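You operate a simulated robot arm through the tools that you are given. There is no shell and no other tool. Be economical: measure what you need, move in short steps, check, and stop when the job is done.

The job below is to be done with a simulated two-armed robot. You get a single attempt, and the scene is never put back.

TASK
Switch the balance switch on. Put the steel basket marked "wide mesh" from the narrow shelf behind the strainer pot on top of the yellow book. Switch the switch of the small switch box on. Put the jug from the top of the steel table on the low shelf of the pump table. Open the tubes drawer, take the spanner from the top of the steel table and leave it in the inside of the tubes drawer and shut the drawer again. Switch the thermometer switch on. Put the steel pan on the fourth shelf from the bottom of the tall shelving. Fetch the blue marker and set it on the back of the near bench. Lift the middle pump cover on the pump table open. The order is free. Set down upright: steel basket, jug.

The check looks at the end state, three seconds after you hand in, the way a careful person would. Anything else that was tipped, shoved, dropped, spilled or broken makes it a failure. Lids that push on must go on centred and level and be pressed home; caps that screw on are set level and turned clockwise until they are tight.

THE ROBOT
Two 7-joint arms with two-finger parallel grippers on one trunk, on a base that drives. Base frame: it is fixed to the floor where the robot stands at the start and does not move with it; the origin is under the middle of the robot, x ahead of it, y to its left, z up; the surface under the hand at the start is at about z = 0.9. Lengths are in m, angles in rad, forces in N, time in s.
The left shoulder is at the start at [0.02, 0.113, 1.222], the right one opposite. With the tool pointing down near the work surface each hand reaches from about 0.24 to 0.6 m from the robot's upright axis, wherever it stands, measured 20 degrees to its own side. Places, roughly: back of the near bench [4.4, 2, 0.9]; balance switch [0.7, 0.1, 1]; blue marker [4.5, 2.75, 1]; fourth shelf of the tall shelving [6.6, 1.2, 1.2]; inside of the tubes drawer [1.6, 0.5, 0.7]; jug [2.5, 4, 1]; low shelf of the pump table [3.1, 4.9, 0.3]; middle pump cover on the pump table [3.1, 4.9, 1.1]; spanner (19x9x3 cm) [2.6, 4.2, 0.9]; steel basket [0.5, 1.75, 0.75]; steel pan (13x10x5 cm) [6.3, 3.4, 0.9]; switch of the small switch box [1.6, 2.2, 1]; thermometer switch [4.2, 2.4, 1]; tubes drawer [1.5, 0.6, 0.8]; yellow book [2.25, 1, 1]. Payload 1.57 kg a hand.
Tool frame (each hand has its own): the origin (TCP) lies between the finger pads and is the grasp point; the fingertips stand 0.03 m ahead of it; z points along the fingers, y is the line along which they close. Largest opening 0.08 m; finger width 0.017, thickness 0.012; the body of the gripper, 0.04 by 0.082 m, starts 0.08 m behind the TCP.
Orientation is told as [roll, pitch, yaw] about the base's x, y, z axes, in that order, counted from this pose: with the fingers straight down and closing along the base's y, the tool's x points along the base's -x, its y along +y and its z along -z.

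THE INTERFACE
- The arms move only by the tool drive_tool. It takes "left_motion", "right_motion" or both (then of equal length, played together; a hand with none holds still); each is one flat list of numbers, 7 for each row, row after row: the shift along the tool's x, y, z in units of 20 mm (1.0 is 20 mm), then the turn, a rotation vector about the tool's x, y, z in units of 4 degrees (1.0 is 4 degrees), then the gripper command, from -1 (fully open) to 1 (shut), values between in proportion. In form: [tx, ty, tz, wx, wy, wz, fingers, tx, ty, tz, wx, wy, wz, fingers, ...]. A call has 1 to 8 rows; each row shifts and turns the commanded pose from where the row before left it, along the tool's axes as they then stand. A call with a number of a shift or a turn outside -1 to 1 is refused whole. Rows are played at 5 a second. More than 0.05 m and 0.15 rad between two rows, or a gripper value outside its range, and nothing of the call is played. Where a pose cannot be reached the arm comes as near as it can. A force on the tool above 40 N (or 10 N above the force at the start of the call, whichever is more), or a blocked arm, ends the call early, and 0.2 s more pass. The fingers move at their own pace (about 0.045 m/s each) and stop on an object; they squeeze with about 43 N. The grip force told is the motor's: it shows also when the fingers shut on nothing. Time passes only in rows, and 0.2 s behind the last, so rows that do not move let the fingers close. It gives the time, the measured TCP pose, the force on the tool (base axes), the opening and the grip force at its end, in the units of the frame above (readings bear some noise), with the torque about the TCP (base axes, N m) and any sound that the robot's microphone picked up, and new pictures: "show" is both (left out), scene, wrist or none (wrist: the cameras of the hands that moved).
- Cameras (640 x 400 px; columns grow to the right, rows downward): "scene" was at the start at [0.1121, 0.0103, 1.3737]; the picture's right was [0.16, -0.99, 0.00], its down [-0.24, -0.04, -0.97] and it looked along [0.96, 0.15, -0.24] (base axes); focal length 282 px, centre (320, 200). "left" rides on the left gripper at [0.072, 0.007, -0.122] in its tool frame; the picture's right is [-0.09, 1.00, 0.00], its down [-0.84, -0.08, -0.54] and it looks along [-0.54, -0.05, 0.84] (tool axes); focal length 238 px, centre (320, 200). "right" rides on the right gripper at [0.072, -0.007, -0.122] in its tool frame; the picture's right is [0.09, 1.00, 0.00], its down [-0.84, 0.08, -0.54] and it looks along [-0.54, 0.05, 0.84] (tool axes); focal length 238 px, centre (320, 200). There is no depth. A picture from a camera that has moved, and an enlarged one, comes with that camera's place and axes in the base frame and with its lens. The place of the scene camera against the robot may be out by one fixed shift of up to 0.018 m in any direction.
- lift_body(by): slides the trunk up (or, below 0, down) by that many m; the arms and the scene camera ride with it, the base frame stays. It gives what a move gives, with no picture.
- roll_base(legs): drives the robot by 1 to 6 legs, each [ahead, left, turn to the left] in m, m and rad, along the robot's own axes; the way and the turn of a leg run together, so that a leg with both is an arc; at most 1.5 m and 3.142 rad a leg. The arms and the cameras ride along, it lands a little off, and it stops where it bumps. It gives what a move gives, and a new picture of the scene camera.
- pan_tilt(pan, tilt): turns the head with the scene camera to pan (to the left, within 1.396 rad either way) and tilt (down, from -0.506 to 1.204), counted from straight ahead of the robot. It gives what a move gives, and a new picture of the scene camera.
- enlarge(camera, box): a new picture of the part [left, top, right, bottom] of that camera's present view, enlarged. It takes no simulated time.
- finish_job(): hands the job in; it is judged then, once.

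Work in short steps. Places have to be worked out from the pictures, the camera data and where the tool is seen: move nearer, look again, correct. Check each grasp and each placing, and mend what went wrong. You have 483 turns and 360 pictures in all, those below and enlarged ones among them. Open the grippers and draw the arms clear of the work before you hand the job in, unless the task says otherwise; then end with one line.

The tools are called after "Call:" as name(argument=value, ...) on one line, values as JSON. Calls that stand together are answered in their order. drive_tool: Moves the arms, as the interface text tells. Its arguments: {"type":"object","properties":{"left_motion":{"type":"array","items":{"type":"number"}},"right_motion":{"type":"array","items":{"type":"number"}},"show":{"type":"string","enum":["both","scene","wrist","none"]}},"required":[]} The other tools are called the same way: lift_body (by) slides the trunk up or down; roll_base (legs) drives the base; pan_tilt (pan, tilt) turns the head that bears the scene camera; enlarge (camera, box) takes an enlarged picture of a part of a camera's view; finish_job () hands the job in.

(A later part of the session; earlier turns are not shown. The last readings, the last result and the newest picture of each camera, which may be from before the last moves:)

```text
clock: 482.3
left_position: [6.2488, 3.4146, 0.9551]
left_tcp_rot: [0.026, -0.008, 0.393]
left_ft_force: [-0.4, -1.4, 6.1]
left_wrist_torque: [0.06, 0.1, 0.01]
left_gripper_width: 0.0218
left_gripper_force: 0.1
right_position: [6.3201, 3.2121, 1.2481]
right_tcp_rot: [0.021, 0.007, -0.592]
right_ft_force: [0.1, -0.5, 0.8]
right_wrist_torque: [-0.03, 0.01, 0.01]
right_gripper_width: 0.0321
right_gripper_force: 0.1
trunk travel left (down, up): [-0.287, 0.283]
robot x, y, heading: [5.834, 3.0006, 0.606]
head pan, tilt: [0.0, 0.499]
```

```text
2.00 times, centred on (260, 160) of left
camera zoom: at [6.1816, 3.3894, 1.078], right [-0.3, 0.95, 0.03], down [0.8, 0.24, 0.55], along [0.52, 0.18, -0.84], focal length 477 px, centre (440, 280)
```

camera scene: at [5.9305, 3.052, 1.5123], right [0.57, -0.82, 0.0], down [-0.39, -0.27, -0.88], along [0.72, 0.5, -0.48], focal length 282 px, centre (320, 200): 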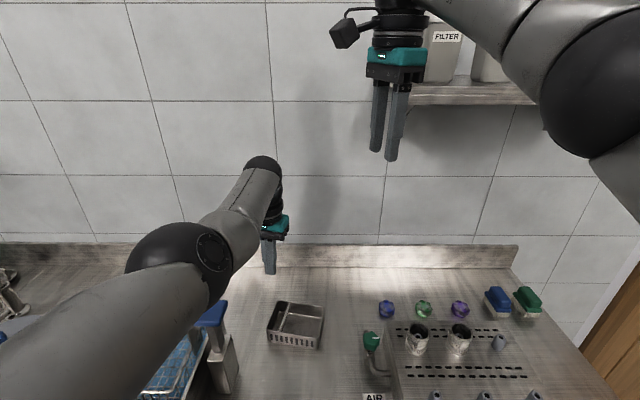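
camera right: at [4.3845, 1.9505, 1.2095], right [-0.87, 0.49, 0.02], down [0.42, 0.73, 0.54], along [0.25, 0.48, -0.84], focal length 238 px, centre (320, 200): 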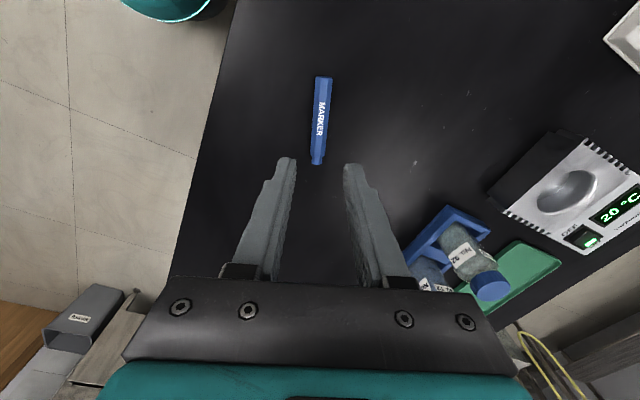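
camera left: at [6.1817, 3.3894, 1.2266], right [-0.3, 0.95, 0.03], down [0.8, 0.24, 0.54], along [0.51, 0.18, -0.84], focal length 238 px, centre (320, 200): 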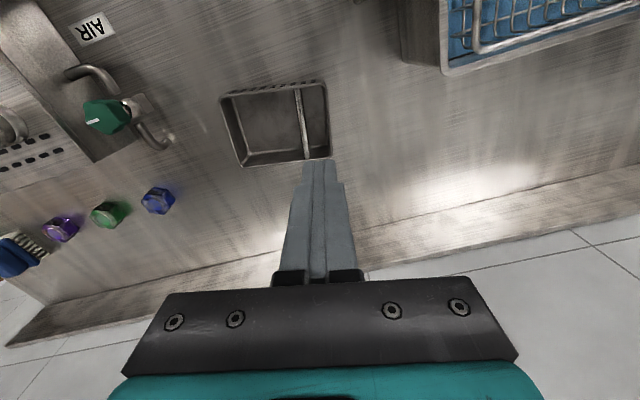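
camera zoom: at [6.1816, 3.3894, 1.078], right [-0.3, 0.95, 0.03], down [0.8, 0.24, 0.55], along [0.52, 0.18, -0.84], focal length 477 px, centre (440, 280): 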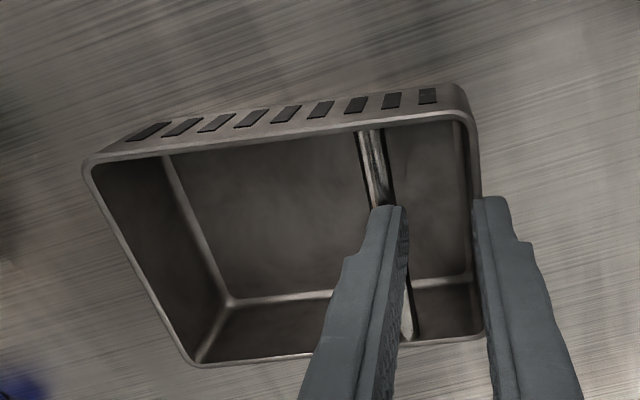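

The inner finger rests on the cross bar, and the wall is near the outer finger. I raise a little, shift 1.4 cm left, and look again.

Call:
drive_tool(left_motion=[0, 0, -0.7, 0, 0, 0, 0.45, 0, 0.7, 0, 0, 0, 0, 0.45, 0, 0, 0, 0, 0, 0, 0.45], show="none")

Call:
enlarge(camera="left", box=[100, 60, 420, 260])

```text
clock: 483.1
left_position: [6.2439, 3.4257, 0.9677]
left_tcp_rot: [0.025, -0.004, 0.395]
left_ft_force: [0.7, -0.1, 0.2]
left_wrist_torque: [-0.03, 0.0, 0.0]
left_gripper_width: 0.0219
left_gripper_force: 0.1
right_position: [6.3191, 3.2124, 1.2486]
right_tcp_rot: [0.02, 0.007, -0.593]
right_ft_force: [0.6, 0.2, -0.4]
right_wrist_torque: [-0.02, 0.02, 0.03]
right_gripper_width: 0.0318
right_gripper_force: 0.1
trunk travel left (down, up): [-0.287, 0.283]
robot x, y, heading: [5.8361, 2.9984, 0.601]
head pan, tilt: [0.0, 0.499]
```

```text
2.00 times, centred on (260, 160) of left
camera zoom: at [6.1767, 3.4011, 1.0905], right [-0.3, 0.95, 0.03], down [0.8, 0.24, 0.54], along [0.51, 0.18, -0.84], focal length 477 px, centre (440, 280)
```

zoom: 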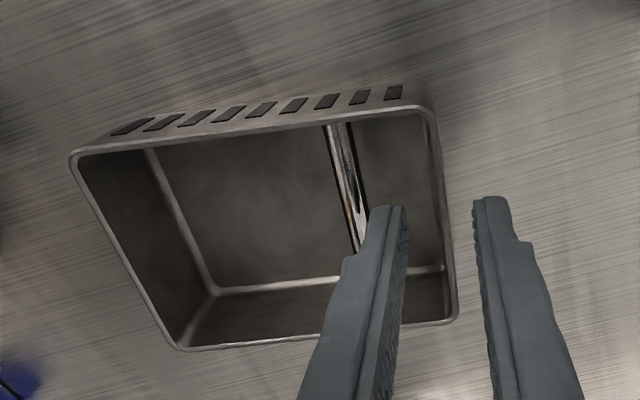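

The wall is centred, and the inner finger just clears the bar. I descend until contact.

Call:
drive_tool(left_motion=[0, 0.08, 0.6, 0, 0, 0, 0.45, 0, 0, 0.5, 0, 0, 0, 0.45, 0, 0, 0.5, 0, 0, 0, 0.45, 0, 0, 0.5, 0, 0, 0, 0.45, 0, 0, 0.4, 0, 0, 0, 0.45], show="wrist")

```text
clock: 484.3
left_position: [6.2378, 3.4248, 0.9189]
left_tcp_rot: [0.025, -0.008, 0.395]
left_ft_force: [0.0, 1.0, -0.1]
left_wrist_torque: [0.0, 0.02, 0.0]
left_gripper_width: 0.0219
left_gripper_force: 0.1
left hand out of reach, approached as far as the arm can: row 3, 5
right_position: [6.3207, 3.2129, 1.2481]
right_tcp_rot: [0.019, 0.007, -0.595]
right_ft_force: [0.1, -0.5, 0.7]
right_wrist_torque: [0.0, -0.05, 0.03]
right_gripper_width: 0.0321
right_gripper_force: 0.0
trunk travel left (down, up): [-0.287, 0.283]
robot x, y, heading: [5.8394, 2.9987, 0.597]
head pan, tilt: [0.0, 0.499]
camera left: at [6.1708, 3.4004, 1.042], right [-0.3, 0.95, 0.03], down [0.8, 0.24, 0.55], along [0.51, 0.18, -0.84], focal length 238 px, centre (320, 200)
```

left: 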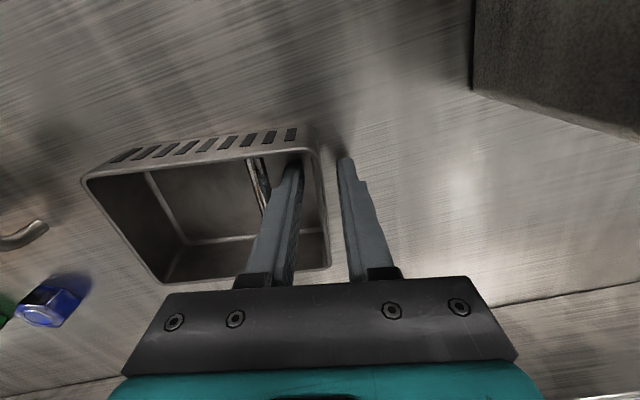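

The fingers straddle the wall well now. I lower the trunk 1.5 cm more and close.

Call:
lift_body(by=-0.015)

Call:
drive_tool(left_motion=[0, 0, 0, 0, 0, 0, 1, 0, 0, 0, 0, 0, 0, 1, 0, 0, 0, 0, 0, 0, 1], show="wrist")

```text
clock: 484.9
left_position: [6.2411, 3.4278, 0.9146]
left_tcp_rot: [0.026, -0.019, 0.396]
left_ft_force: [-3.9, -2.8, 15.0]
left_wrist_torque: [-0.36, 0.06, -0.09]
left_gripper_width: 0.0225
left_gripper_force: 0.4
right_position: [6.3204, 3.2121, 1.2328]
right_tcp_rot: [0.016, 0.007, -0.593]
right_ft_force: [0.6, -0.2, 0.4]
right_wrist_torque: [-0.03, 0.01, 0.0]
right_gripper_width: 0.0323
right_gripper_force: 0.1
trunk travel left (down, up): [-0.272, 0.298]
robot x, y, heading: [5.8341, 2.9989, 0.599]
head pan, tilt: [0.0, 0.499]
stopped: the force on the tool passed its limit at 43 N (the readings are from after the stop); the commanded pose is now the measured one
```

```text
clock: 485.7
left_position: [6.2422, 3.4292, 0.9138]
left_tcp_rot: [0.03, -0.026, 0.399]
left_ft_force: [1.7, 4.4, 20.0]
left_wrist_torque: [-0.86, -0.45, 0.24]
left_gripper_width: 0.0036
left_gripper_force: 24.5
right_position: [6.3199, 3.2122, 1.234]
right_tcp_rot: [0.018, 0.009, -0.592]
right_ft_force: [0.6, -0.2, -0.1]
right_wrist_torque: [0.01, -0.02, 0.02]
right_gripper_width: 0.0319
right_gripper_force: 0.0
trunk travel left (down, up): [-0.272, 0.298]
robot x, y, heading: [5.8342, 2.9984, 0.6]
head pan, tilt: [0.0, 0.499]
camera left: at [6.1714, 3.403, 1.0354], right [-0.3, 0.95, 0.03], down [0.8, 0.23, 0.56], along [0.53, 0.2, -0.83], focal length 238 px, centre (320, 200)
```

left: 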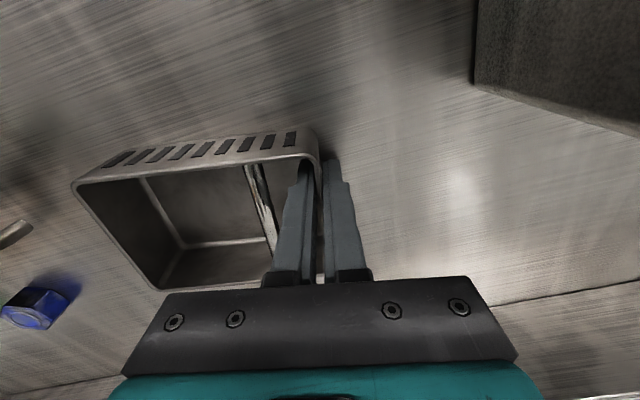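

The tips reached the bottom, and the wall is gripped at 3.6 mm. I lift and check.

Call:
lift_body(by=0.15)

Call:
drive_tool(left_motion=[0, 0, 0, 0, 0, 0, 1], show="both")

```text
clock: 487.4
left_position: [6.2417, 3.4273, 1.0616]
left_tcp_rot: [0.028, -0.018, 0.396]
left_ft_force: [0.4, 0.1, -1.6]
left_wrist_torque: [0.07, 0.04, 0.02]
left_gripper_width: 0.0027
left_gripper_force: 24.6
right_position: [6.3211, 3.2131, 1.3829]
right_tcp_rot: [0.02, 0.008, -0.594]
right_ft_force: [-0.1, 0.0, 0.0]
right_wrist_torque: [-0.02, -0.02, 0.0]
right_gripper_width: 0.0319
right_gripper_force: 0.1
trunk travel left (down, up): [-0.422, 0.148]
robot x, y, heading: [5.8361, 2.9983, 0.604]
head pan, tilt: [0.0, 0.499]
```

```text
clock: 487.8
left_position: [6.2414, 3.4261, 1.0607]
left_tcp_rot: [0.028, -0.018, 0.394]
left_ft_force: [-0.4, 0.9, -1.3]
left_wrist_torque: [0.09, 0.06, -0.01]
left_gripper_width: 0.0025
left_gripper_force: 24.2
right_position: [6.3194, 3.2119, 1.3835]
right_tcp_rot: [0.019, 0.007, -0.593]
right_ft_force: [-0.1, -0.3, -0.3]
right_wrist_torque: [0.0, 0.01, -0.02]
right_gripper_width: 0.032
right_gripper_force: 0.1
trunk travel left (down, up): [-0.422, 0.148]
robot x, y, heading: [5.8386, 3.0008, 0.6]
head pan, tilt: [0.0, 0.499]
camera scene: at [5.9304, 3.052, 1.497], right [0.57, -0.82, 0.0], down [-0.39, -0.27, -0.88], along [0.72, 0.5, -0.48], focal length 282 px, centre (320, 200)
camera left: at [6.1722, 3.4019, 1.1828], right [-0.3, 0.95, 0.03], down [0.8, 0.23, 0.55], along [0.52, 0.19, -0.83], focal length 238 px, centre (320, 200)
```

scene: 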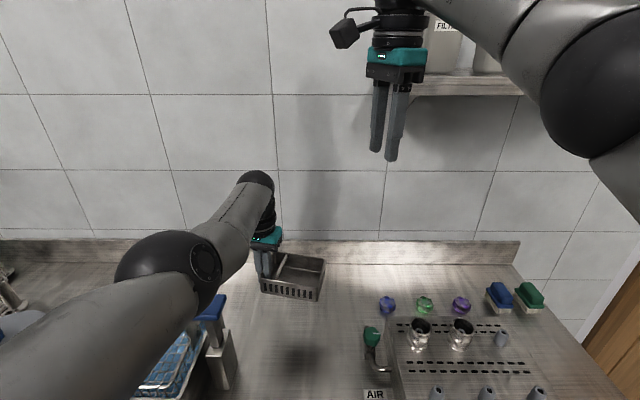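
left: 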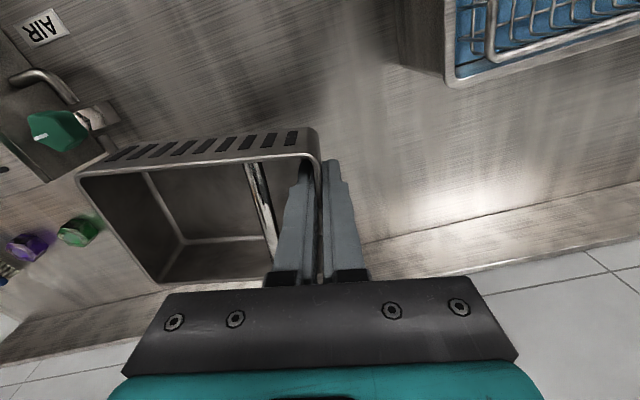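

The pan is held firmly. I raise further, back off, turn to face the shelving and approach to look.

Call:
lift_body(by=0.14)

Call:
roll_base(legs=[[-0.42, 0, 0], [0, 0, -1.56], [0.75, 0, 0]])

Call:
pan_tilt(pan=0.0, tilt=0.3)

```text
clock: 489.5
left_position: [6.2403, 3.4272, 1.2015]
left_tcp_rot: [0.025, -0.018, 0.394]
left_ft_force: [-0.6, 0.0, -1.1]
left_wrist_torque: [0.04, 0.03, -0.01]
left_gripper_width: 0.0029
left_gripper_force: 24.1
right_position: [6.3209, 3.2138, 1.5216]
right_tcp_rot: [0.019, 0.006, -0.594]
right_ft_force: [-0.1, 0.6, 0.9]
right_wrist_torque: [-0.02, 0.0, -0.05]
right_gripper_width: 0.0319
right_gripper_force: 0.0
trunk travel left (down, up): [-0.562, 0.008]
robot x, y, heading: [5.8381, 2.9959, 0.599]
head pan, tilt: [0.0, 0.499]
```

```text
clock: 499.5
left_position: [6.3481, 1.7508, 1.2014]
left_tcp_rot: [0.029, -0.019, -1.172]
left_ft_force: [-0.1, 0.1, -1.9]
left_wrist_torque: [0.02, -0.06, -0.02]
left_gripper_width: 0.0027
left_gripper_force: 24.1
right_position: [6.1354, 1.6714, 1.523]
right_tcp_rot: [0.019, 0.007, -2.161]
right_ft_force: [-0.6, -1.0, -0.1]
right_wrist_torque: [0.0, -0.02, -0.02]
right_gripper_width: 0.0319
right_gripper_force: 0.0
trunk travel left (down, up): [-0.562, 0.008]
robot x, y, heading: [5.9187, 2.154, -0.965]
head pan, tilt: [0.0, 0.499]
camera scene: at [5.9865, 2.0656, 1.637], right [-0.82, -0.57, 0.0], down [-0.27, 0.39, -0.88], along [0.5, -0.72, -0.48], focal length 282 px, centre (320, 200)
```

scene: 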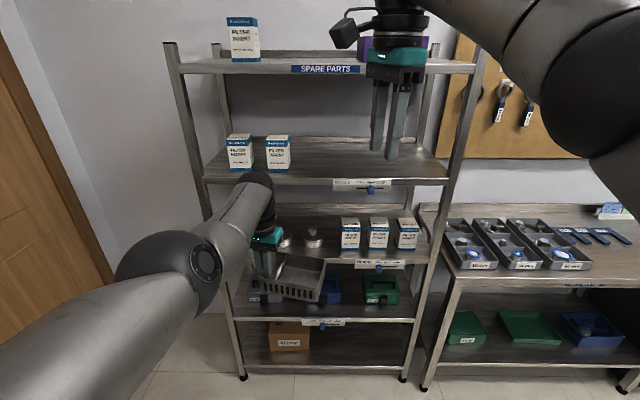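

```text
clock: 500.2
left_position: [6.3483, 1.7507, 1.2016]
left_tcp_rot: [0.028, -0.017, -1.171]
left_ft_force: [0.6, 0.0, -1.9]
left_wrist_torque: [0.07, -0.08, 0.0]
left_gripper_width: 0.0025
left_gripper_force: 24.2
right_position: [6.1348, 1.6703, 1.5237]
right_tcp_rot: [0.019, 0.006, -2.16]
right_ft_force: [0.0, -0.5, 0.1]
right_wrist_torque: [0.03, 0.0, -0.01]
right_gripper_width: 0.0319
right_gripper_force: 0.0
trunk travel left (down, up): [-0.562, 0.008]
robot x, y, heading: [5.9202, 2.155, -0.965]
head pan, tilt: [0.0, 0.3]
camera scene: at [5.9878, 2.0638, 1.6554], right [-0.82, -0.57, 0.0], down [-0.17, 0.24, -0.96], along [0.54, -0.79, -0.3], focal length 282 px, centre (320, 200)
```

scene: 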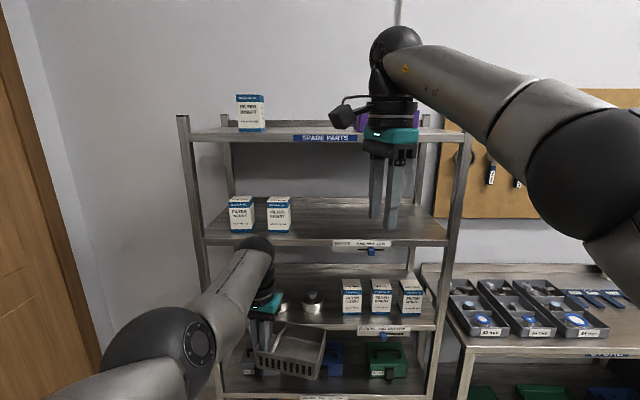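

The fourth shelf (the one with two FILTER boxes at its left) has its front edge at b≈−2.64 and z≈1.21, with free space in the middle. I pull the right hand back, raise the pan 10 cm, and shift the base right.

Call:
drive_tool(left_motion=[0, 0, -1, 0, 0, 0, 1, 0, 0, -1, 0, 0, 0, 1, 0, 0, -1, 0, 0, 0, 1, 0, 0, -1, 0, 0, 0, 1, 0, 0, -1, 0, 0, 0, 1, 0, 0, 0, 0, 0, 0, 1, 0, 0, 0, 0, 0, 0, 1, 0, 0, 0, 0, 0, 0, 1], right_motion=[0.36, -0.93, 0, 0, 0, 0, 0.2, 0.36, -0.93, 0, 0, 0, 0, 0.2, 0.36, -0.93, 0, 0, 0, 0, 0.2, 0.36, -0.93, 0, 0, 0, 0, 0.2, 0.36, -0.93, 0, 0, 0, 0, 0.2, 0.36, -0.93, 0, 0, 0, 0, 0.2, 0.36, -0.93, 0, 0, 0, 0, 0.2, 0.36, -0.93, 0, 0, 0, 0, 0.2], show="none")

Call:
drive_tool(right_motion=[-0.2, -0.93, 0.5, 0, 0, 0, 0.2, -0.2, -0.93, 0.5, 0, 0, 0, 0.2, -0.2, -0.93, 0.5, 0, 0, 0, 0.2, -0.2, -0.93, 0.5, 0, 0, 0, 0.2], show="none")

Call:
roll_base(legs=[[0, -0.16, 0], [0.35, 0, 0]])

```text
clock: 502.0
left_position: [6.3451, 1.7513, 1.3036]
left_tcp_rot: [0.027, -0.018, -1.173]
left_ft_force: [0.5, 0.5, -1.6]
left_wrist_torque: [0.04, -0.04, 0.0]
left_gripper_width: 0.0028
left_gripper_force: 23.9
right_position: [6.042, 1.8011, 1.519]
right_tcp_rot: [0.02, 0.007, -2.162]
right_ft_force: [0.4, 0.3, 0.3]
right_wrist_torque: [0.02, -0.05, 0.02]
right_gripper_width: 0.0321
right_gripper_force: 0.0
trunk travel left (down, up): [-0.562, 0.008]
robot x, y, heading: [5.9158, 2.1528, -0.965]
head pan, tilt: [0.0, 0.3]
```

```text
clock: 503.0
left_position: [6.345, 1.751, 1.3032]
left_tcp_rot: [0.028, -0.018, -1.174]
left_ft_force: [0.1, -0.2, -1.1]
left_wrist_torque: [0.04, -0.07, 0.02]
left_gripper_width: 0.0026
left_gripper_force: 24.3
right_position: [5.9724, 1.8283, 1.4802]
right_tcp_rot: [0.019, 0.007, -2.16]
right_ft_force: [0.0, 0.3, 0.2]
right_wrist_torque: [-0.02, -0.01, 0.03]
right_gripper_width: 0.032
right_gripper_force: 0.1
trunk travel left (down, up): [-0.562, 0.008]
robot x, y, heading: [5.9211, 2.1551, -0.967]
head pan, tilt: [0.0, 0.3]
```

```text
clock: 506.3
left_position: [6.411, 1.3731, 1.3039]
left_tcp_rot: [0.027, -0.017, -1.175]
left_ft_force: [-0.5, 0.2, -1.0]
left_wrist_torque: [0.07, -0.07, 0.02]
left_gripper_width: 0.0026
left_gripper_force: 24.3
right_position: [6.0373, 1.4513, 1.4788]
right_tcp_rot: [0.02, 0.008, -2.162]
right_ft_force: [0.3, 0.5, -0.8]
right_wrist_torque: [0.01, 0.01, 0.02]
right_gripper_width: 0.0321
right_gripper_force: 0.0
trunk travel left (down, up): [-0.562, 0.008]
robot x, y, heading: [5.9821, 1.7757, -0.968]
head pan, tilt: [0.0, 0.3]
camera scene: at [6.0525, 1.6857, 1.6554], right [-0.82, -0.57, 0.0], down [-0.17, 0.24, -0.96], along [0.54, -0.79, -0.3], focal length 282 px, centre (320, 200)
```

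scene: 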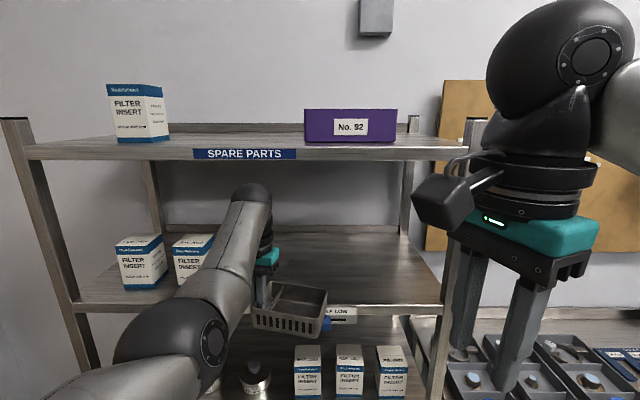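

Gauging the heights, shelf 4's top is at about 1.195 and shelf 5's lip at about 1.57. I lower 5 cm so that the pan passes just over shelf 4 and the wrist stays under shelf 5, then move in.

Call:
lift_body(by=-0.045)

Call:
roll_base(legs=[[0.16, 0, 0]])

Call:
pan_tilt(pan=0.2, tilt=0.55)

```text
clock: 507.2
left_position: [6.4093, 1.3726, 1.2585]
left_tcp_rot: [0.027, -0.016, -1.175]
left_ft_force: [-0.4, -0.2, -1.1]
left_wrist_torque: [0.04, -0.05, -0.01]
left_gripper_width: 0.0028
left_gripper_force: 23.9
right_position: [6.0381, 1.4506, 1.4344]
right_tcp_rot: [0.019, 0.007, -2.163]
right_ft_force: [-0.4, 0.3, 0.5]
right_wrist_torque: [-0.02, 0.01, -0.03]
right_gripper_width: 0.032
right_gripper_force: 0.1
trunk travel left (down, up): [-0.517, 0.053]
robot x, y, heading: [5.9811, 1.7762, -0.969]
head pan, tilt: [0.0, 0.3]
```

```text
clock: 508.2
left_position: [6.437, 1.3309, 1.2534]
left_tcp_rot: [0.021, 0.009, -1.177]
left_ft_force: [0.3, -0.4, -1.3]
left_wrist_torque: [0.07, -0.04, 0.0]
left_gripper_width: 0.0027
left_gripper_force: 23.8
right_position: [6.0696, 1.4054, 1.4327]
right_tcp_rot: [0.017, 0.008, -2.165]
right_ft_force: [-0.1, -0.5, -0.9]
right_wrist_torque: [0.08, 0.05, 0.0]
right_gripper_width: 0.0319
right_gripper_force: 0.0
trunk travel left (down, up): [-0.517, 0.053]
robot x, y, heading: [6.0118, 1.7334, -0.966]
head pan, tilt: [0.0, 0.3]
stopped in leg 1: the force on the tool passed its limit at 56 N (the readings are from after the stop); the commanded pose is now the measured one
camera scene: at [6.0842, 1.6391, 1.61], right [-0.82, -0.57, 0.0], down [-0.17, 0.25, -0.95], along [0.54, -0.79, -0.3], focal length 282 px, centre (320, 200)
```

scene: 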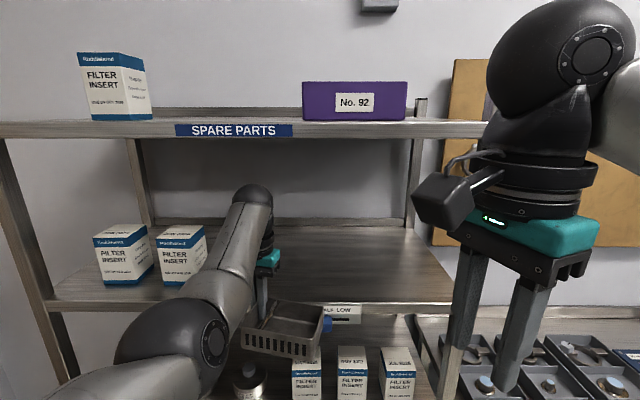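

```text
clock: 509.0
left_position: [6.4355, 1.3335, 1.2565]
left_tcp_rot: [0.022, 0.006, -1.179]
left_ft_force: [0.3, -0.1, -1.0]
left_wrist_torque: [-0.02, -0.09, -0.02]
left_gripper_width: 0.0028
left_gripper_force: 23.9
right_position: [6.0668, 1.4085, 1.434]
right_tcp_rot: [0.022, 0.007, -2.16]
right_ft_force: [0.7, 0.3, 0.0]
right_wrist_torque: [0.0, 0.03, -0.02]
right_gripper_width: 0.0323
right_gripper_force: 0.1
trunk travel left (down, up): [-0.517, 0.053]
robot x, y, heading: [6.0112, 1.7328, -0.967]
head pan, tilt: [0.201, 0.55]
camera scene: at [6.0931, 1.6584, 1.5876], right [-0.69, -0.72, 0.0], down [-0.38, 0.36, -0.85], along [0.61, -0.59, -0.52], focal length 282 px, centre (320, 200)
```

scene: 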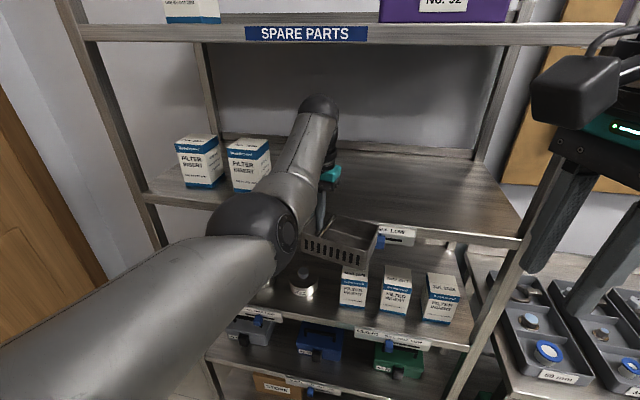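

The pan touched the shelf edge, so shelf 4 is slightly higher (about 1.235). I back off, raise 3.5 cm, and check the pan in the grip.

Call:
roll_base(legs=[[-0.06, 0, 0]])

Call:
lift_body(by=0.038)

Call:
drive_tool(left_motion=[0, 0, 0, 0, 0, 0, 1], show="wrist")

```text
clock: 509.9
left_position: [6.3991, 1.3839, 1.2568]
left_tcp_rot: [0.022, 0.005, -1.179]
left_ft_force: [0.3, 0.5, -1.1]
left_wrist_torque: [-0.03, -0.08, -0.01]
left_gripper_width: 0.0028
left_gripper_force: 24.1
right_position: [6.031, 1.4601, 1.435]
right_tcp_rot: [0.021, 0.005, -2.164]
right_ft_force: [0.7, 0.6, 0.3]
right_wrist_torque: [-0.01, -0.02, 0.0]
right_gripper_width: 0.0322
right_gripper_force: 0.0
trunk travel left (down, up): [-0.517, 0.053]
robot x, y, heading: [5.98, 1.7853, -0.967]
head pan, tilt: [0.201, 0.55]
camera scene: at [6.058, 1.7094, 1.5876], right [-0.69, -0.72, 0.0], down [-0.38, 0.36, -0.85], along [0.61, -0.59, -0.52], focal length 282 px, centre (320, 200)
```

scene: 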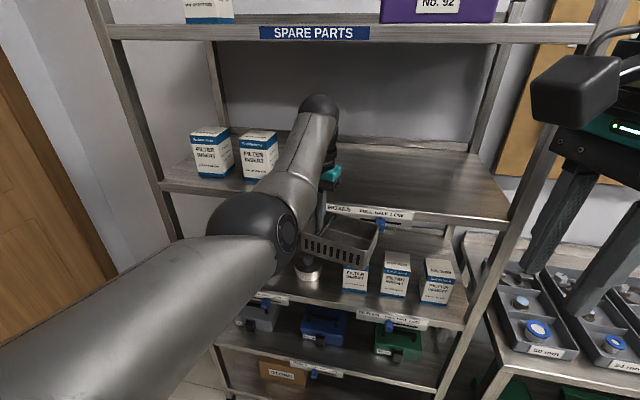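

```text
clock: 510.8
left_position: [6.4009, 1.3826, 1.2939]
left_tcp_rot: [0.02, 0.006, -1.18]
left_ft_force: [-0.1, -0.1, -1.6]
left_wrist_torque: [-0.01, -0.08, 0.0]
left_gripper_width: 0.0028
left_gripper_force: 24.1
right_position: [6.0316, 1.4575, 1.4729]
right_tcp_rot: [0.019, 0.009, -2.162]
right_ft_force: [0.1, -0.5, 0.2]
right_wrist_torque: [0.04, 0.02, -0.04]
right_gripper_width: 0.032
right_gripper_force: 0.0
trunk travel left (down, up): [-0.555, 0.015]
robot x, y, heading: [5.9797, 1.7829, -0.966]
head pan, tilt: [0.201, 0.55]
```

```text
clock: 511.2
left_position: [6.4002, 1.3823, 1.2941]
left_tcp_rot: [0.022, 0.006, -1.18]
left_ft_force: [-0.4, -0.4, -1.9]
left_wrist_torque: [0.03, -0.1, -0.01]
left_gripper_width: 0.0028
left_gripper_force: 23.8
right_position: [6.0314, 1.4586, 1.4725]
right_tcp_rot: [0.019, 0.008, -2.162]
right_ft_force: [0.4, -0.7, 0.5]
right_wrist_torque: [-0.04, -0.03, -0.02]
right_gripper_width: 0.032
right_gripper_force: 0.1
trunk travel left (down, up): [-0.555, 0.015]
robot x, y, heading: [5.9771, 1.7816, -0.967]
head pan, tilt: [0.201, 0.55]
camera left: at [6.3778, 1.4501, 1.4172], right [0.96, 0.29, 0.02], down [0.24, -0.81, 0.54], along [0.17, -0.51, -0.84], focal length 238 px, centre (320, 200)
```

left: 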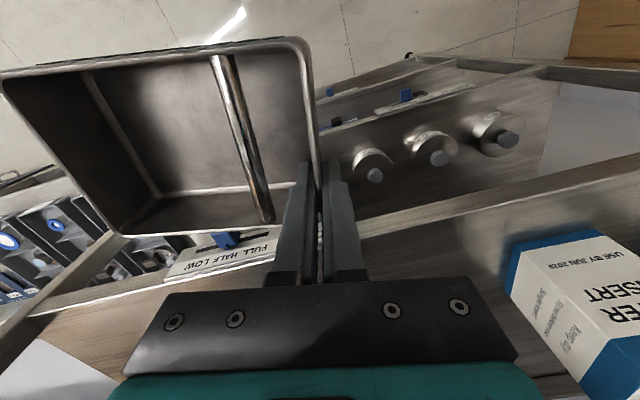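

The pan slid in the grip and now hangs by its far-left corner. I check the shelf edge and the pan in the scene view.

Call:
enlarge(camera="scene", box=[270, 150, 470, 280])

```text
3.08 times, centred on (370, 215) of scene
camera zoom: at [6.059, 1.7079, 1.6254], right [-0.69, -0.72, 0.0], down [-0.38, 0.36, -0.85], along [0.61, -0.59, -0.52], focal length 867 px, centre (166, 154)
```

zoom: 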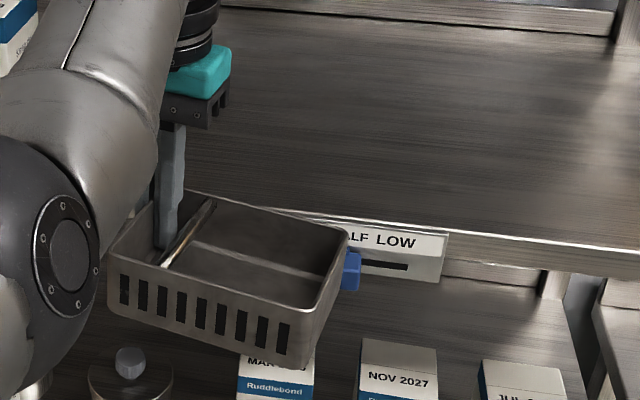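

The pan is still level, and the indicator slider looks unmoved. I raise 1.2 cm more and move in carefully.

Call:
lift_body(by=0.012)

Call:
roll_base(legs=[[0.1, 0, 0]])

Call:
enlarge(camera="scene", box=[230, 60, 470, 270])

```text
clock: 511.8
left_position: [6.3992, 1.3835, 1.3064]
left_tcp_rot: [0.02, 0.007, -1.18]
left_ft_force: [0.0, 0.0, -1.0]
left_wrist_torque: [-0.04, -0.11, 0.01]
left_gripper_width: 0.0028
left_gripper_force: 24.5
right_position: [6.0337, 1.4594, 1.4839]
right_tcp_rot: [0.021, 0.005, -2.163]
right_ft_force: [0.3, 0.2, 0.0]
right_wrist_torque: [0.0, 0.01, -0.01]
right_gripper_width: 0.032
right_gripper_force: 0.1
trunk travel left (down, up): [-0.567, 0.003]
robot x, y, heading: [5.9814, 1.7828, -0.97]
head pan, tilt: [0.201, 0.55]
```

```text
clock: 512.9
left_position: [6.4557, 1.3007, 1.3069]
left_tcp_rot: [0.02, 0.006, -1.18]
left_ft_force: [0.8, 0.5, -0.5]
left_wrist_torque: [0.04, -0.08, 0.03]
left_gripper_width: 0.0027
left_gripper_force: 23.8
right_position: [6.087, 1.377, 1.484]
right_tcp_rot: [0.019, 0.006, -2.161]
right_ft_force: [-0.1, -0.1, 0.4]
right_wrist_torque: [0.05, -0.02, -0.03]
right_gripper_width: 0.0319
right_gripper_force: 0.1
trunk travel left (down, up): [-0.567, 0.003]
robot x, y, heading: [6.0336, 1.7014, -0.968]
head pan, tilt: [0.201, 0.55]
camera scene: at [6.1144, 1.627, 1.6375], right [-0.7, -0.72, 0.0], down [-0.38, 0.36, -0.85], along [0.61, -0.59, -0.52], focal length 282 px, centre (320, 200)
```

scene: 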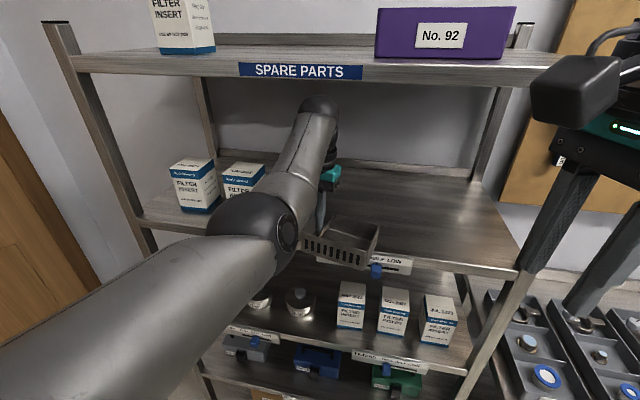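

```text
1.90 times, centred on (350, 165) of scene
camera zoom: at [6.1144, 1.627, 1.6375], right [-0.7, -0.72, 0.0], down [-0.38, 0.36, -0.85], along [0.61, -0.59, -0.52], focal length 537 px, centre (263, 267)
```

zoom: 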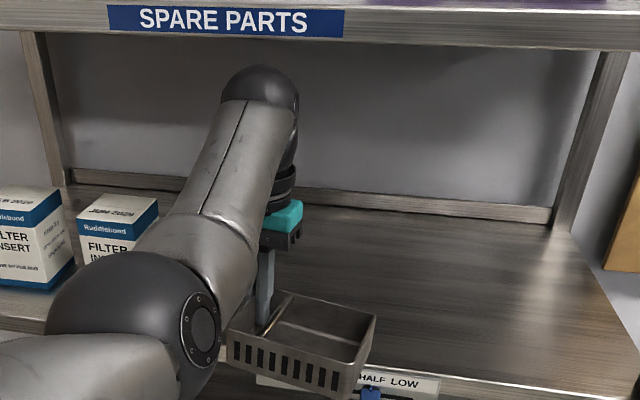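

It is clearing both shelves. I continue in another 0.08 m.

Call:
roll_base(legs=[[0.08, 0, 0]])

Call:
enlarge(camera="scene", box=[230, 60, 470, 270])

```text
clock: 514.0
left_position: [6.5006, 1.2347, 1.306]
left_tcp_rot: [0.021, 0.005, -1.18]
left_ft_force: [0.7, 0.0, -1.0]
left_wrist_torque: [0.03, -0.08, 0.01]
left_gripper_width: 0.0024
left_gripper_force: 24.0
right_position: [6.1318, 1.3118, 1.4835]
right_tcp_rot: [0.021, 0.008, -2.163]
right_ft_force: [-0.5, 0.2, -0.1]
right_wrist_torque: [0.0, 0.0, -0.02]
right_gripper_width: 0.0318
right_gripper_force: 0.1
trunk travel left (down, up): [-0.567, 0.003]
robot x, y, heading: [6.0754, 1.6366, -0.97]
head pan, tilt: [0.201, 0.55]
camera scene: at [6.1598, 1.561, 1.6374], right [-0.69, -0.72, 0.0], down [-0.38, 0.36, -0.85], along [0.61, -0.59, -0.52], focal length 282 px, centre (320, 200)
```

scene: 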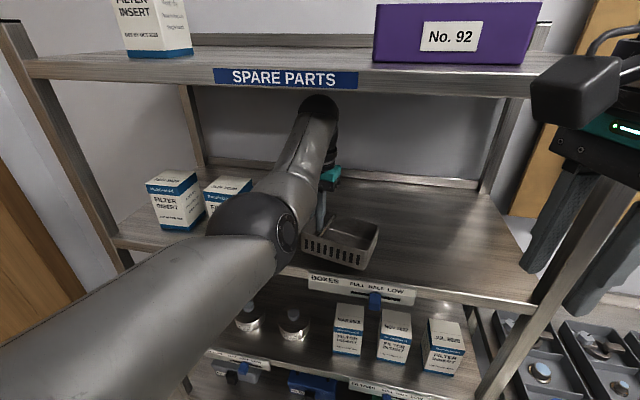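

```text
1.90 times, centred on (350, 165) of scene
camera zoom: at [6.1598, 1.561, 1.6374], right [-0.69, -0.72, 0.0], down [-0.38, 0.36, -0.85], along [0.61, -0.59, -0.52], focal length 537 px, centre (263, 267)
```

zoom: 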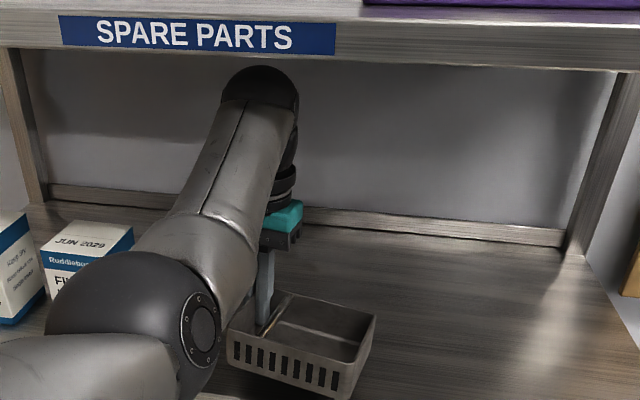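

About 7 cm more and the whole pan is over the shelf.

Call:
roll_base(legs=[[0.075, 0, 0]])

Call:
lift_body(by=-0.03)

Call:
enlarge(camera="scene", box=[200, 60, 440, 310])

```text
clock: 515.0
left_position: [6.5426, 1.1754, 1.3051]
left_tcp_rot: [0.021, 0.005, -1.18]
left_ft_force: [-0.5, -0.6, -1.0]
left_wrist_torque: [0.02, -0.09, 0.01]
left_gripper_width: 0.0027
left_gripper_force: 24.4
right_position: [6.1754, 1.2512, 1.4856]
right_tcp_rot: [0.021, 0.007, -2.162]
right_ft_force: [-0.5, -0.6, -0.2]
right_wrist_torque: [0.02, 0.04, 0.02]
right_gripper_width: 0.0321
right_gripper_force: 0.2
trunk travel left (down, up): [-0.567, 0.003]
robot x, y, heading: [6.1233, 1.5749, -0.971]
head pan, tilt: [0.201, 0.55]
camera scene: at [6.202, 1.4996, 1.6374], right [-0.69, -0.72, 0.0], down [-0.38, 0.36, -0.85], along [0.61, -0.59, -0.52], focal length 282 px, centre (320, 200)
```

scene: 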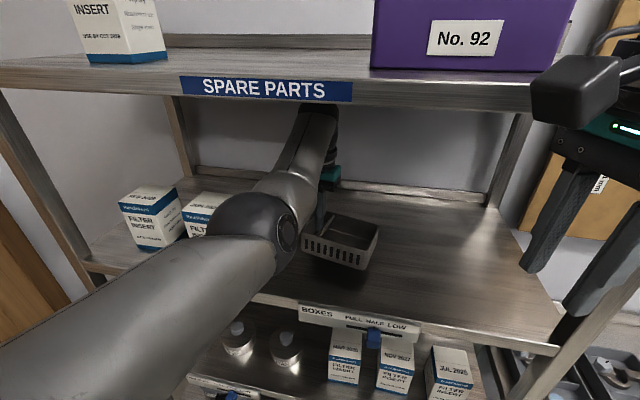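

```text
clock: 515.8
left_position: [6.5415, 1.1752, 1.2775]
left_tcp_rot: [0.021, 0.004, -1.182]
left_ft_force: [-0.2, -0.6, 3.9]
left_wrist_torque: [-0.35, 0.52, 0.02]
left_gripper_width: 0.0025
left_gripper_force: 23.8
right_position: [6.1738, 1.2524, 1.4555]
right_tcp_rot: [0.021, 0.004, -2.16]
right_ft_force: [-1.0, -0.3, 0.0]
right_wrist_torque: [0.01, -0.03, 0.0]
right_gripper_width: 0.0323
right_gripper_force: 0.1
trunk travel left (down, up): [-0.537, 0.033]
robot x, y, heading: [6.1189, 1.5744, -0.971]
head pan, tilt: [0.201, 0.55]
```

```text
1.60 times, centred on (320, 185) of scene
camera zoom: at [6.2004, 1.5017, 1.6076], right [-0.69, -0.72, 0.0], down [-0.38, 0.36, -0.85], along [0.61, -0.59, -0.52], focal length 451 px, centre (320, 224)
```

zoom: 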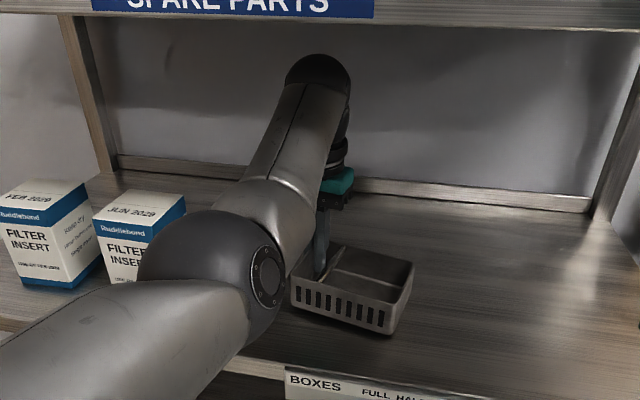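

The pan touches the shelf. I lower 4 mm more and release.

Call:
lift_body(by=-0.005)

Call:
drive_tool(left_motion=[0, 0, 0, 0, 0, 0, 0.6, 0, 0, 0, 0, 0, 0, 0.5, 0, 0, 0, 0, 0, 0, 0.5], show="wrist")

```text
clock: 516.3
left_position: [6.5428, 1.1752, 1.2761]
left_tcp_rot: [0.022, -0.004, -1.176]
left_ft_force: [-0.2, 0.0, 21.6]
left_wrist_torque: [-0.74, 0.74, 0.08]
left_gripper_width: 0.0032
left_gripper_force: 24.4
right_position: [6.1729, 1.253, 1.4494]
right_tcp_rot: [0.022, 0.005, -2.162]
right_ft_force: [0.1, 0.4, 0.8]
right_wrist_torque: [0.02, -0.01, 0.02]
right_gripper_width: 0.0319
right_gripper_force: 0.1
trunk travel left (down, up): [-0.532, 0.038]
robot x, y, heading: [6.1217, 1.5765, -0.966]
head pan, tilt: [0.201, 0.55]
```

```text
clock: 517.1
left_position: [6.5423, 1.177, 1.2728]
left_tcp_rot: [0.024, 0.0, -1.178]
left_ft_force: [6.7, 2.8, 20.4]
left_wrist_torque: [0.02, 0.03, -0.02]
left_gripper_width: 0.0132
left_gripper_force: 0.0
right_position: [6.1735, 1.2531, 1.4504]
right_tcp_rot: [0.019, 0.005, -2.161]
right_ft_force: [-0.6, 0.2, -0.1]
right_wrist_torque: [-0.02, 0.01, -0.01]
right_gripper_width: 0.0318
right_gripper_force: 0.1
trunk travel left (down, up): [-0.532, 0.038]
robot x, y, heading: [6.1188, 1.5741, -0.969]
head pan, tilt: [0.201, 0.55]
camera left: at [6.5196, 1.2448, 1.3969], right [0.96, 0.3, 0.02], down [0.24, -0.81, 0.54], along [0.18, -0.51, -0.84], focal length 238 px, centre (320, 200)
```

left: 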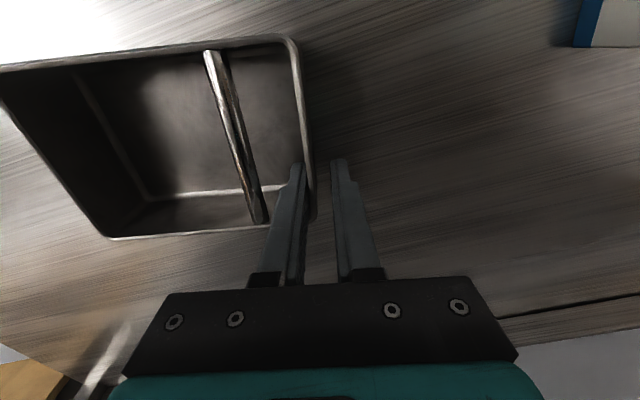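

The fingers rest on the pan floor. To get out under the upper shelf, I lift while tilting the hand forward, which lowers the wrist relative to the tips.

Call:
drive_tool(left_motion=[0, 0, -0.4, 0, 0, 0, 0.5, 0, 0, -0.3, 0, -1, 0, 0.5, -0.03, 0, -0.3, 0, -1, 0, 0.5, -0.05, 0, -0.3, 0, -1, 0, 0.5, -0.07, 0, -0.3, 0, -1, 0, 0.5], show="both")

```text
clock: 518.3
left_position: [6.5405, 1.1742, 1.304]
left_tcp_rot: [0.022, -0.276, -1.186]
left_ft_force: [-0.1, 0.8, 1.0]
left_wrist_torque: [0.05, -0.04, 0.03]
left_gripper_width: 0.0203
left_gripper_force: 0.1
right_position: [6.1739, 1.2514, 1.4501]
right_tcp_rot: [0.022, 0.004, -2.161]
right_ft_force: [-0.4, -0.1, -0.9]
right_wrist_torque: [-0.03, 0.0, -0.02]
right_gripper_width: 0.032
right_gripper_force: 0.0
trunk travel left (down, up): [-0.532, 0.038]
robot x, y, heading: [6.1194, 1.5766, -0.967]
head pan, tilt: [0.201, 0.55]
camera scene: at [6.2009, 1.5013, 1.6025], right [-0.69, -0.72, 0.0], down [-0.38, 0.36, -0.85], along [0.61, -0.59, -0.52], focal length 282 px, centre (320, 200)
camera left: at [6.5077, 1.2709, 1.4024], right [0.95, 0.3, 0.05], down [0.16, -0.64, 0.75], along [0.25, -0.71, -0.66], focal length 238 px, centre (320, 200)
```

scene: 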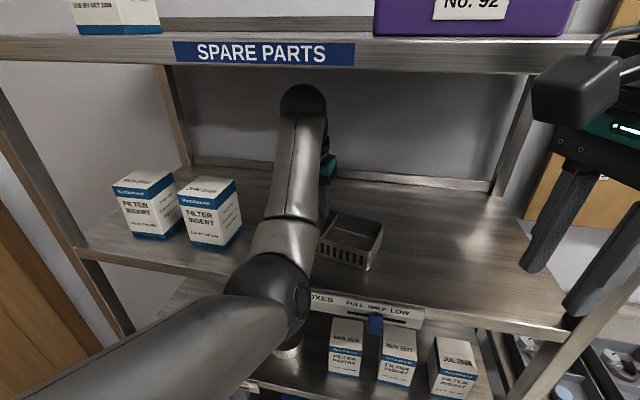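
left: 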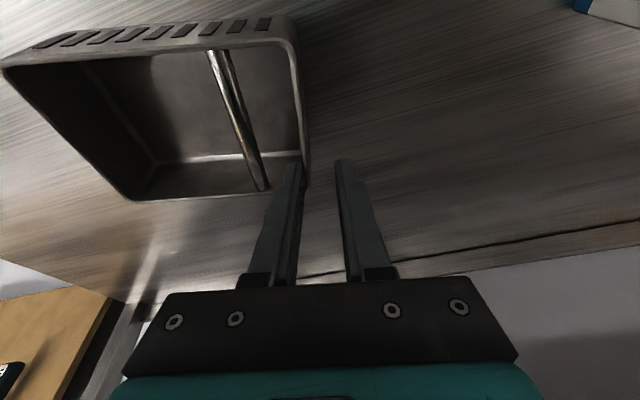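

The pan stands on the shelf. I continue lifting and tilting out.

Call:
drive_tool(left_motion=[-0.12, 0, -0.35, 0, -1, 0, 0.5, -0.14, 0, -0.35, 0, -1, 0, 0.5, -0.16, 0, -0.35, 0, -1, 0, 0.5, -0.18, 0, -0.35, 0, -1, 0, 0.5, -0.2, 0, -0.3, 0, -1, 0, 0.5], show="both")

```text
clock: 519.5
left_position: [6.5417, 1.1747, 1.3409]
left_tcp_rot: [0.026, -0.624, -1.196]
left_ft_force: [-0.7, -0.3, 0.0]
left_wrist_torque: [0.0, 0.03, 0.03]
left_gripper_width: 0.02
left_gripper_force: 0.0
right_position: [6.1738, 1.2518, 1.4501]
right_tcp_rot: [0.022, 0.003, -2.161]
right_ft_force: [-0.7, 0.7, -0.2]
right_wrist_torque: [-0.02, -0.02, 0.01]
right_gripper_width: 0.0318
right_gripper_force: 0.1
trunk travel left (down, up): [-0.532, 0.038]
robot x, y, heading: [6.1232, 1.5769, -0.972]
head pan, tilt: [0.201, 0.55]
camera scene: at [6.201, 1.5013, 1.6025], right [-0.69, -0.72, 0.0], down [-0.38, 0.36, -0.85], along [0.61, -0.59, -0.52], focal length 282 px, centre (320, 200)
camera left: at [6.4983, 1.2965, 1.3989], right [0.95, 0.31, 0.07], down [0.05, -0.37, 0.93], along [0.31, -0.88, -0.37], focal length 238 px, centre (320, 200)
```

scene: 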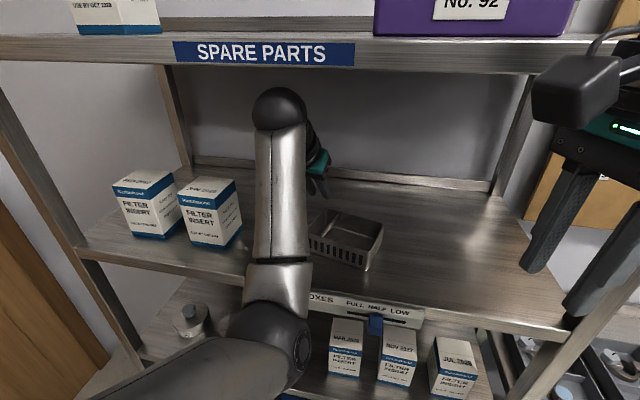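
left: 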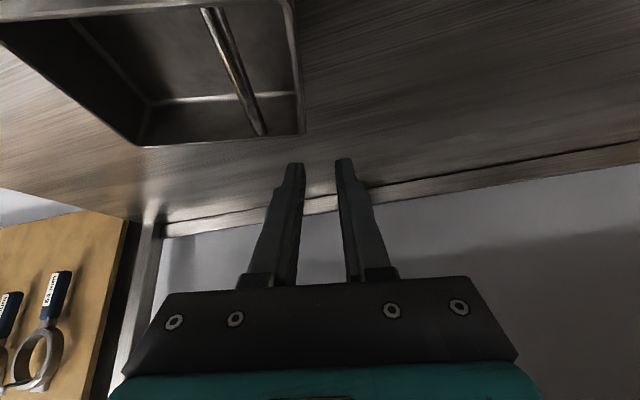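

The fingers are above the rim. I back the base straight out.

Call:
roll_base(legs=[[-0.4, 0, 0]])

Call:
pan_tilt(pan=0.0, tilt=0.4)

Call:
enlarge(camera="scene", box=[160, 80, 480, 280])

```text
clock: 522.0
left_position: [6.3132, 1.5063, 1.3409]
left_tcp_rot: [0.027, -0.622, -1.195]
left_ft_force: [0.1, 0.2, 0.2]
left_wrist_torque: [-0.04, -0.02, 0.01]
left_gripper_width: 0.0197
left_gripper_force: 0.0
right_position: [5.9453, 1.5836, 1.4506]
right_tcp_rot: [0.022, 0.003, -2.163]
right_ft_force: [-0.2, 0.9, 1.3]
right_wrist_torque: [0.0, -0.01, 0.03]
right_gripper_width: 0.0316
right_gripper_force: 0.0
trunk travel left (down, up): [-0.532, 0.038]
robot x, y, heading: [5.8932, 1.9101, -0.968]
head pan, tilt: [0.201, 0.55]
camera scene: at [5.9728, 1.8332, 1.6025], right [-0.7, -0.72, 0.0], down [-0.38, 0.36, -0.85], along [0.61, -0.59, -0.52], focal length 282 px, centre (320, 200)
```

scene: 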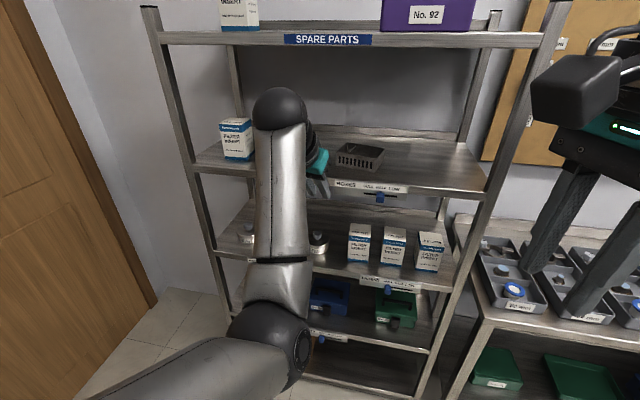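

```text
clock: 522.7
left_position: [6.3144, 1.5063, 1.3392]
left_tcp_rot: [0.026, -0.624, -1.197]
left_ft_force: [0.6, -0.1, 0.8]
left_wrist_torque: [-0.01, 0.0, 0.02]
left_gripper_width: 0.0201
left_gripper_force: 0.1
right_position: [5.9464, 1.583, 1.4502]
right_tcp_rot: [0.02, 0.008, -2.163]
right_ft_force: [-0.5, -0.3, -0.1]
right_wrist_torque: [-0.04, 0.0, 0.04]
right_gripper_width: 0.0321
right_gripper_force: 0.1
trunk travel left (down, up): [-0.532, 0.038]
robot x, y, heading: [5.8938, 1.9064, -0.972]
head pan, tilt: [0.0, 0.4]
camera scene: at [5.9612, 1.8188, 1.6161], right [-0.82, -0.57, 0.0], down [-0.22, 0.32, -0.92], along [0.52, -0.76, -0.39], focal length 282 px, centre (320, 200)
```

scene: 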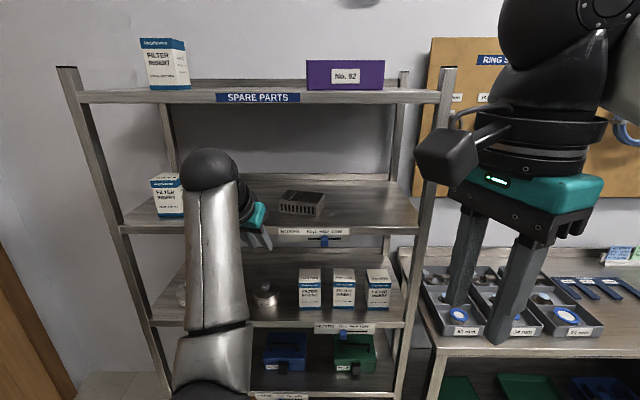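

```text
2.00 times, centred on (320, 180) of scene
camera zoom: at [5.9612, 1.8188, 1.6161], right [-0.82, -0.57, 0.0], down [-0.22, 0.32, -0.92], along [0.52, -0.76, -0.39], focal length 564 px, centre (320, 240)
```

zoom: 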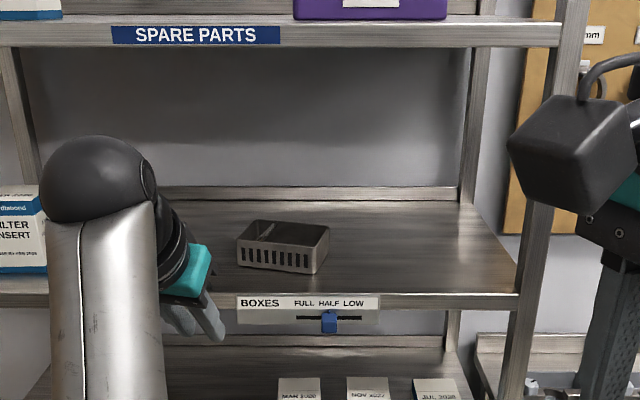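

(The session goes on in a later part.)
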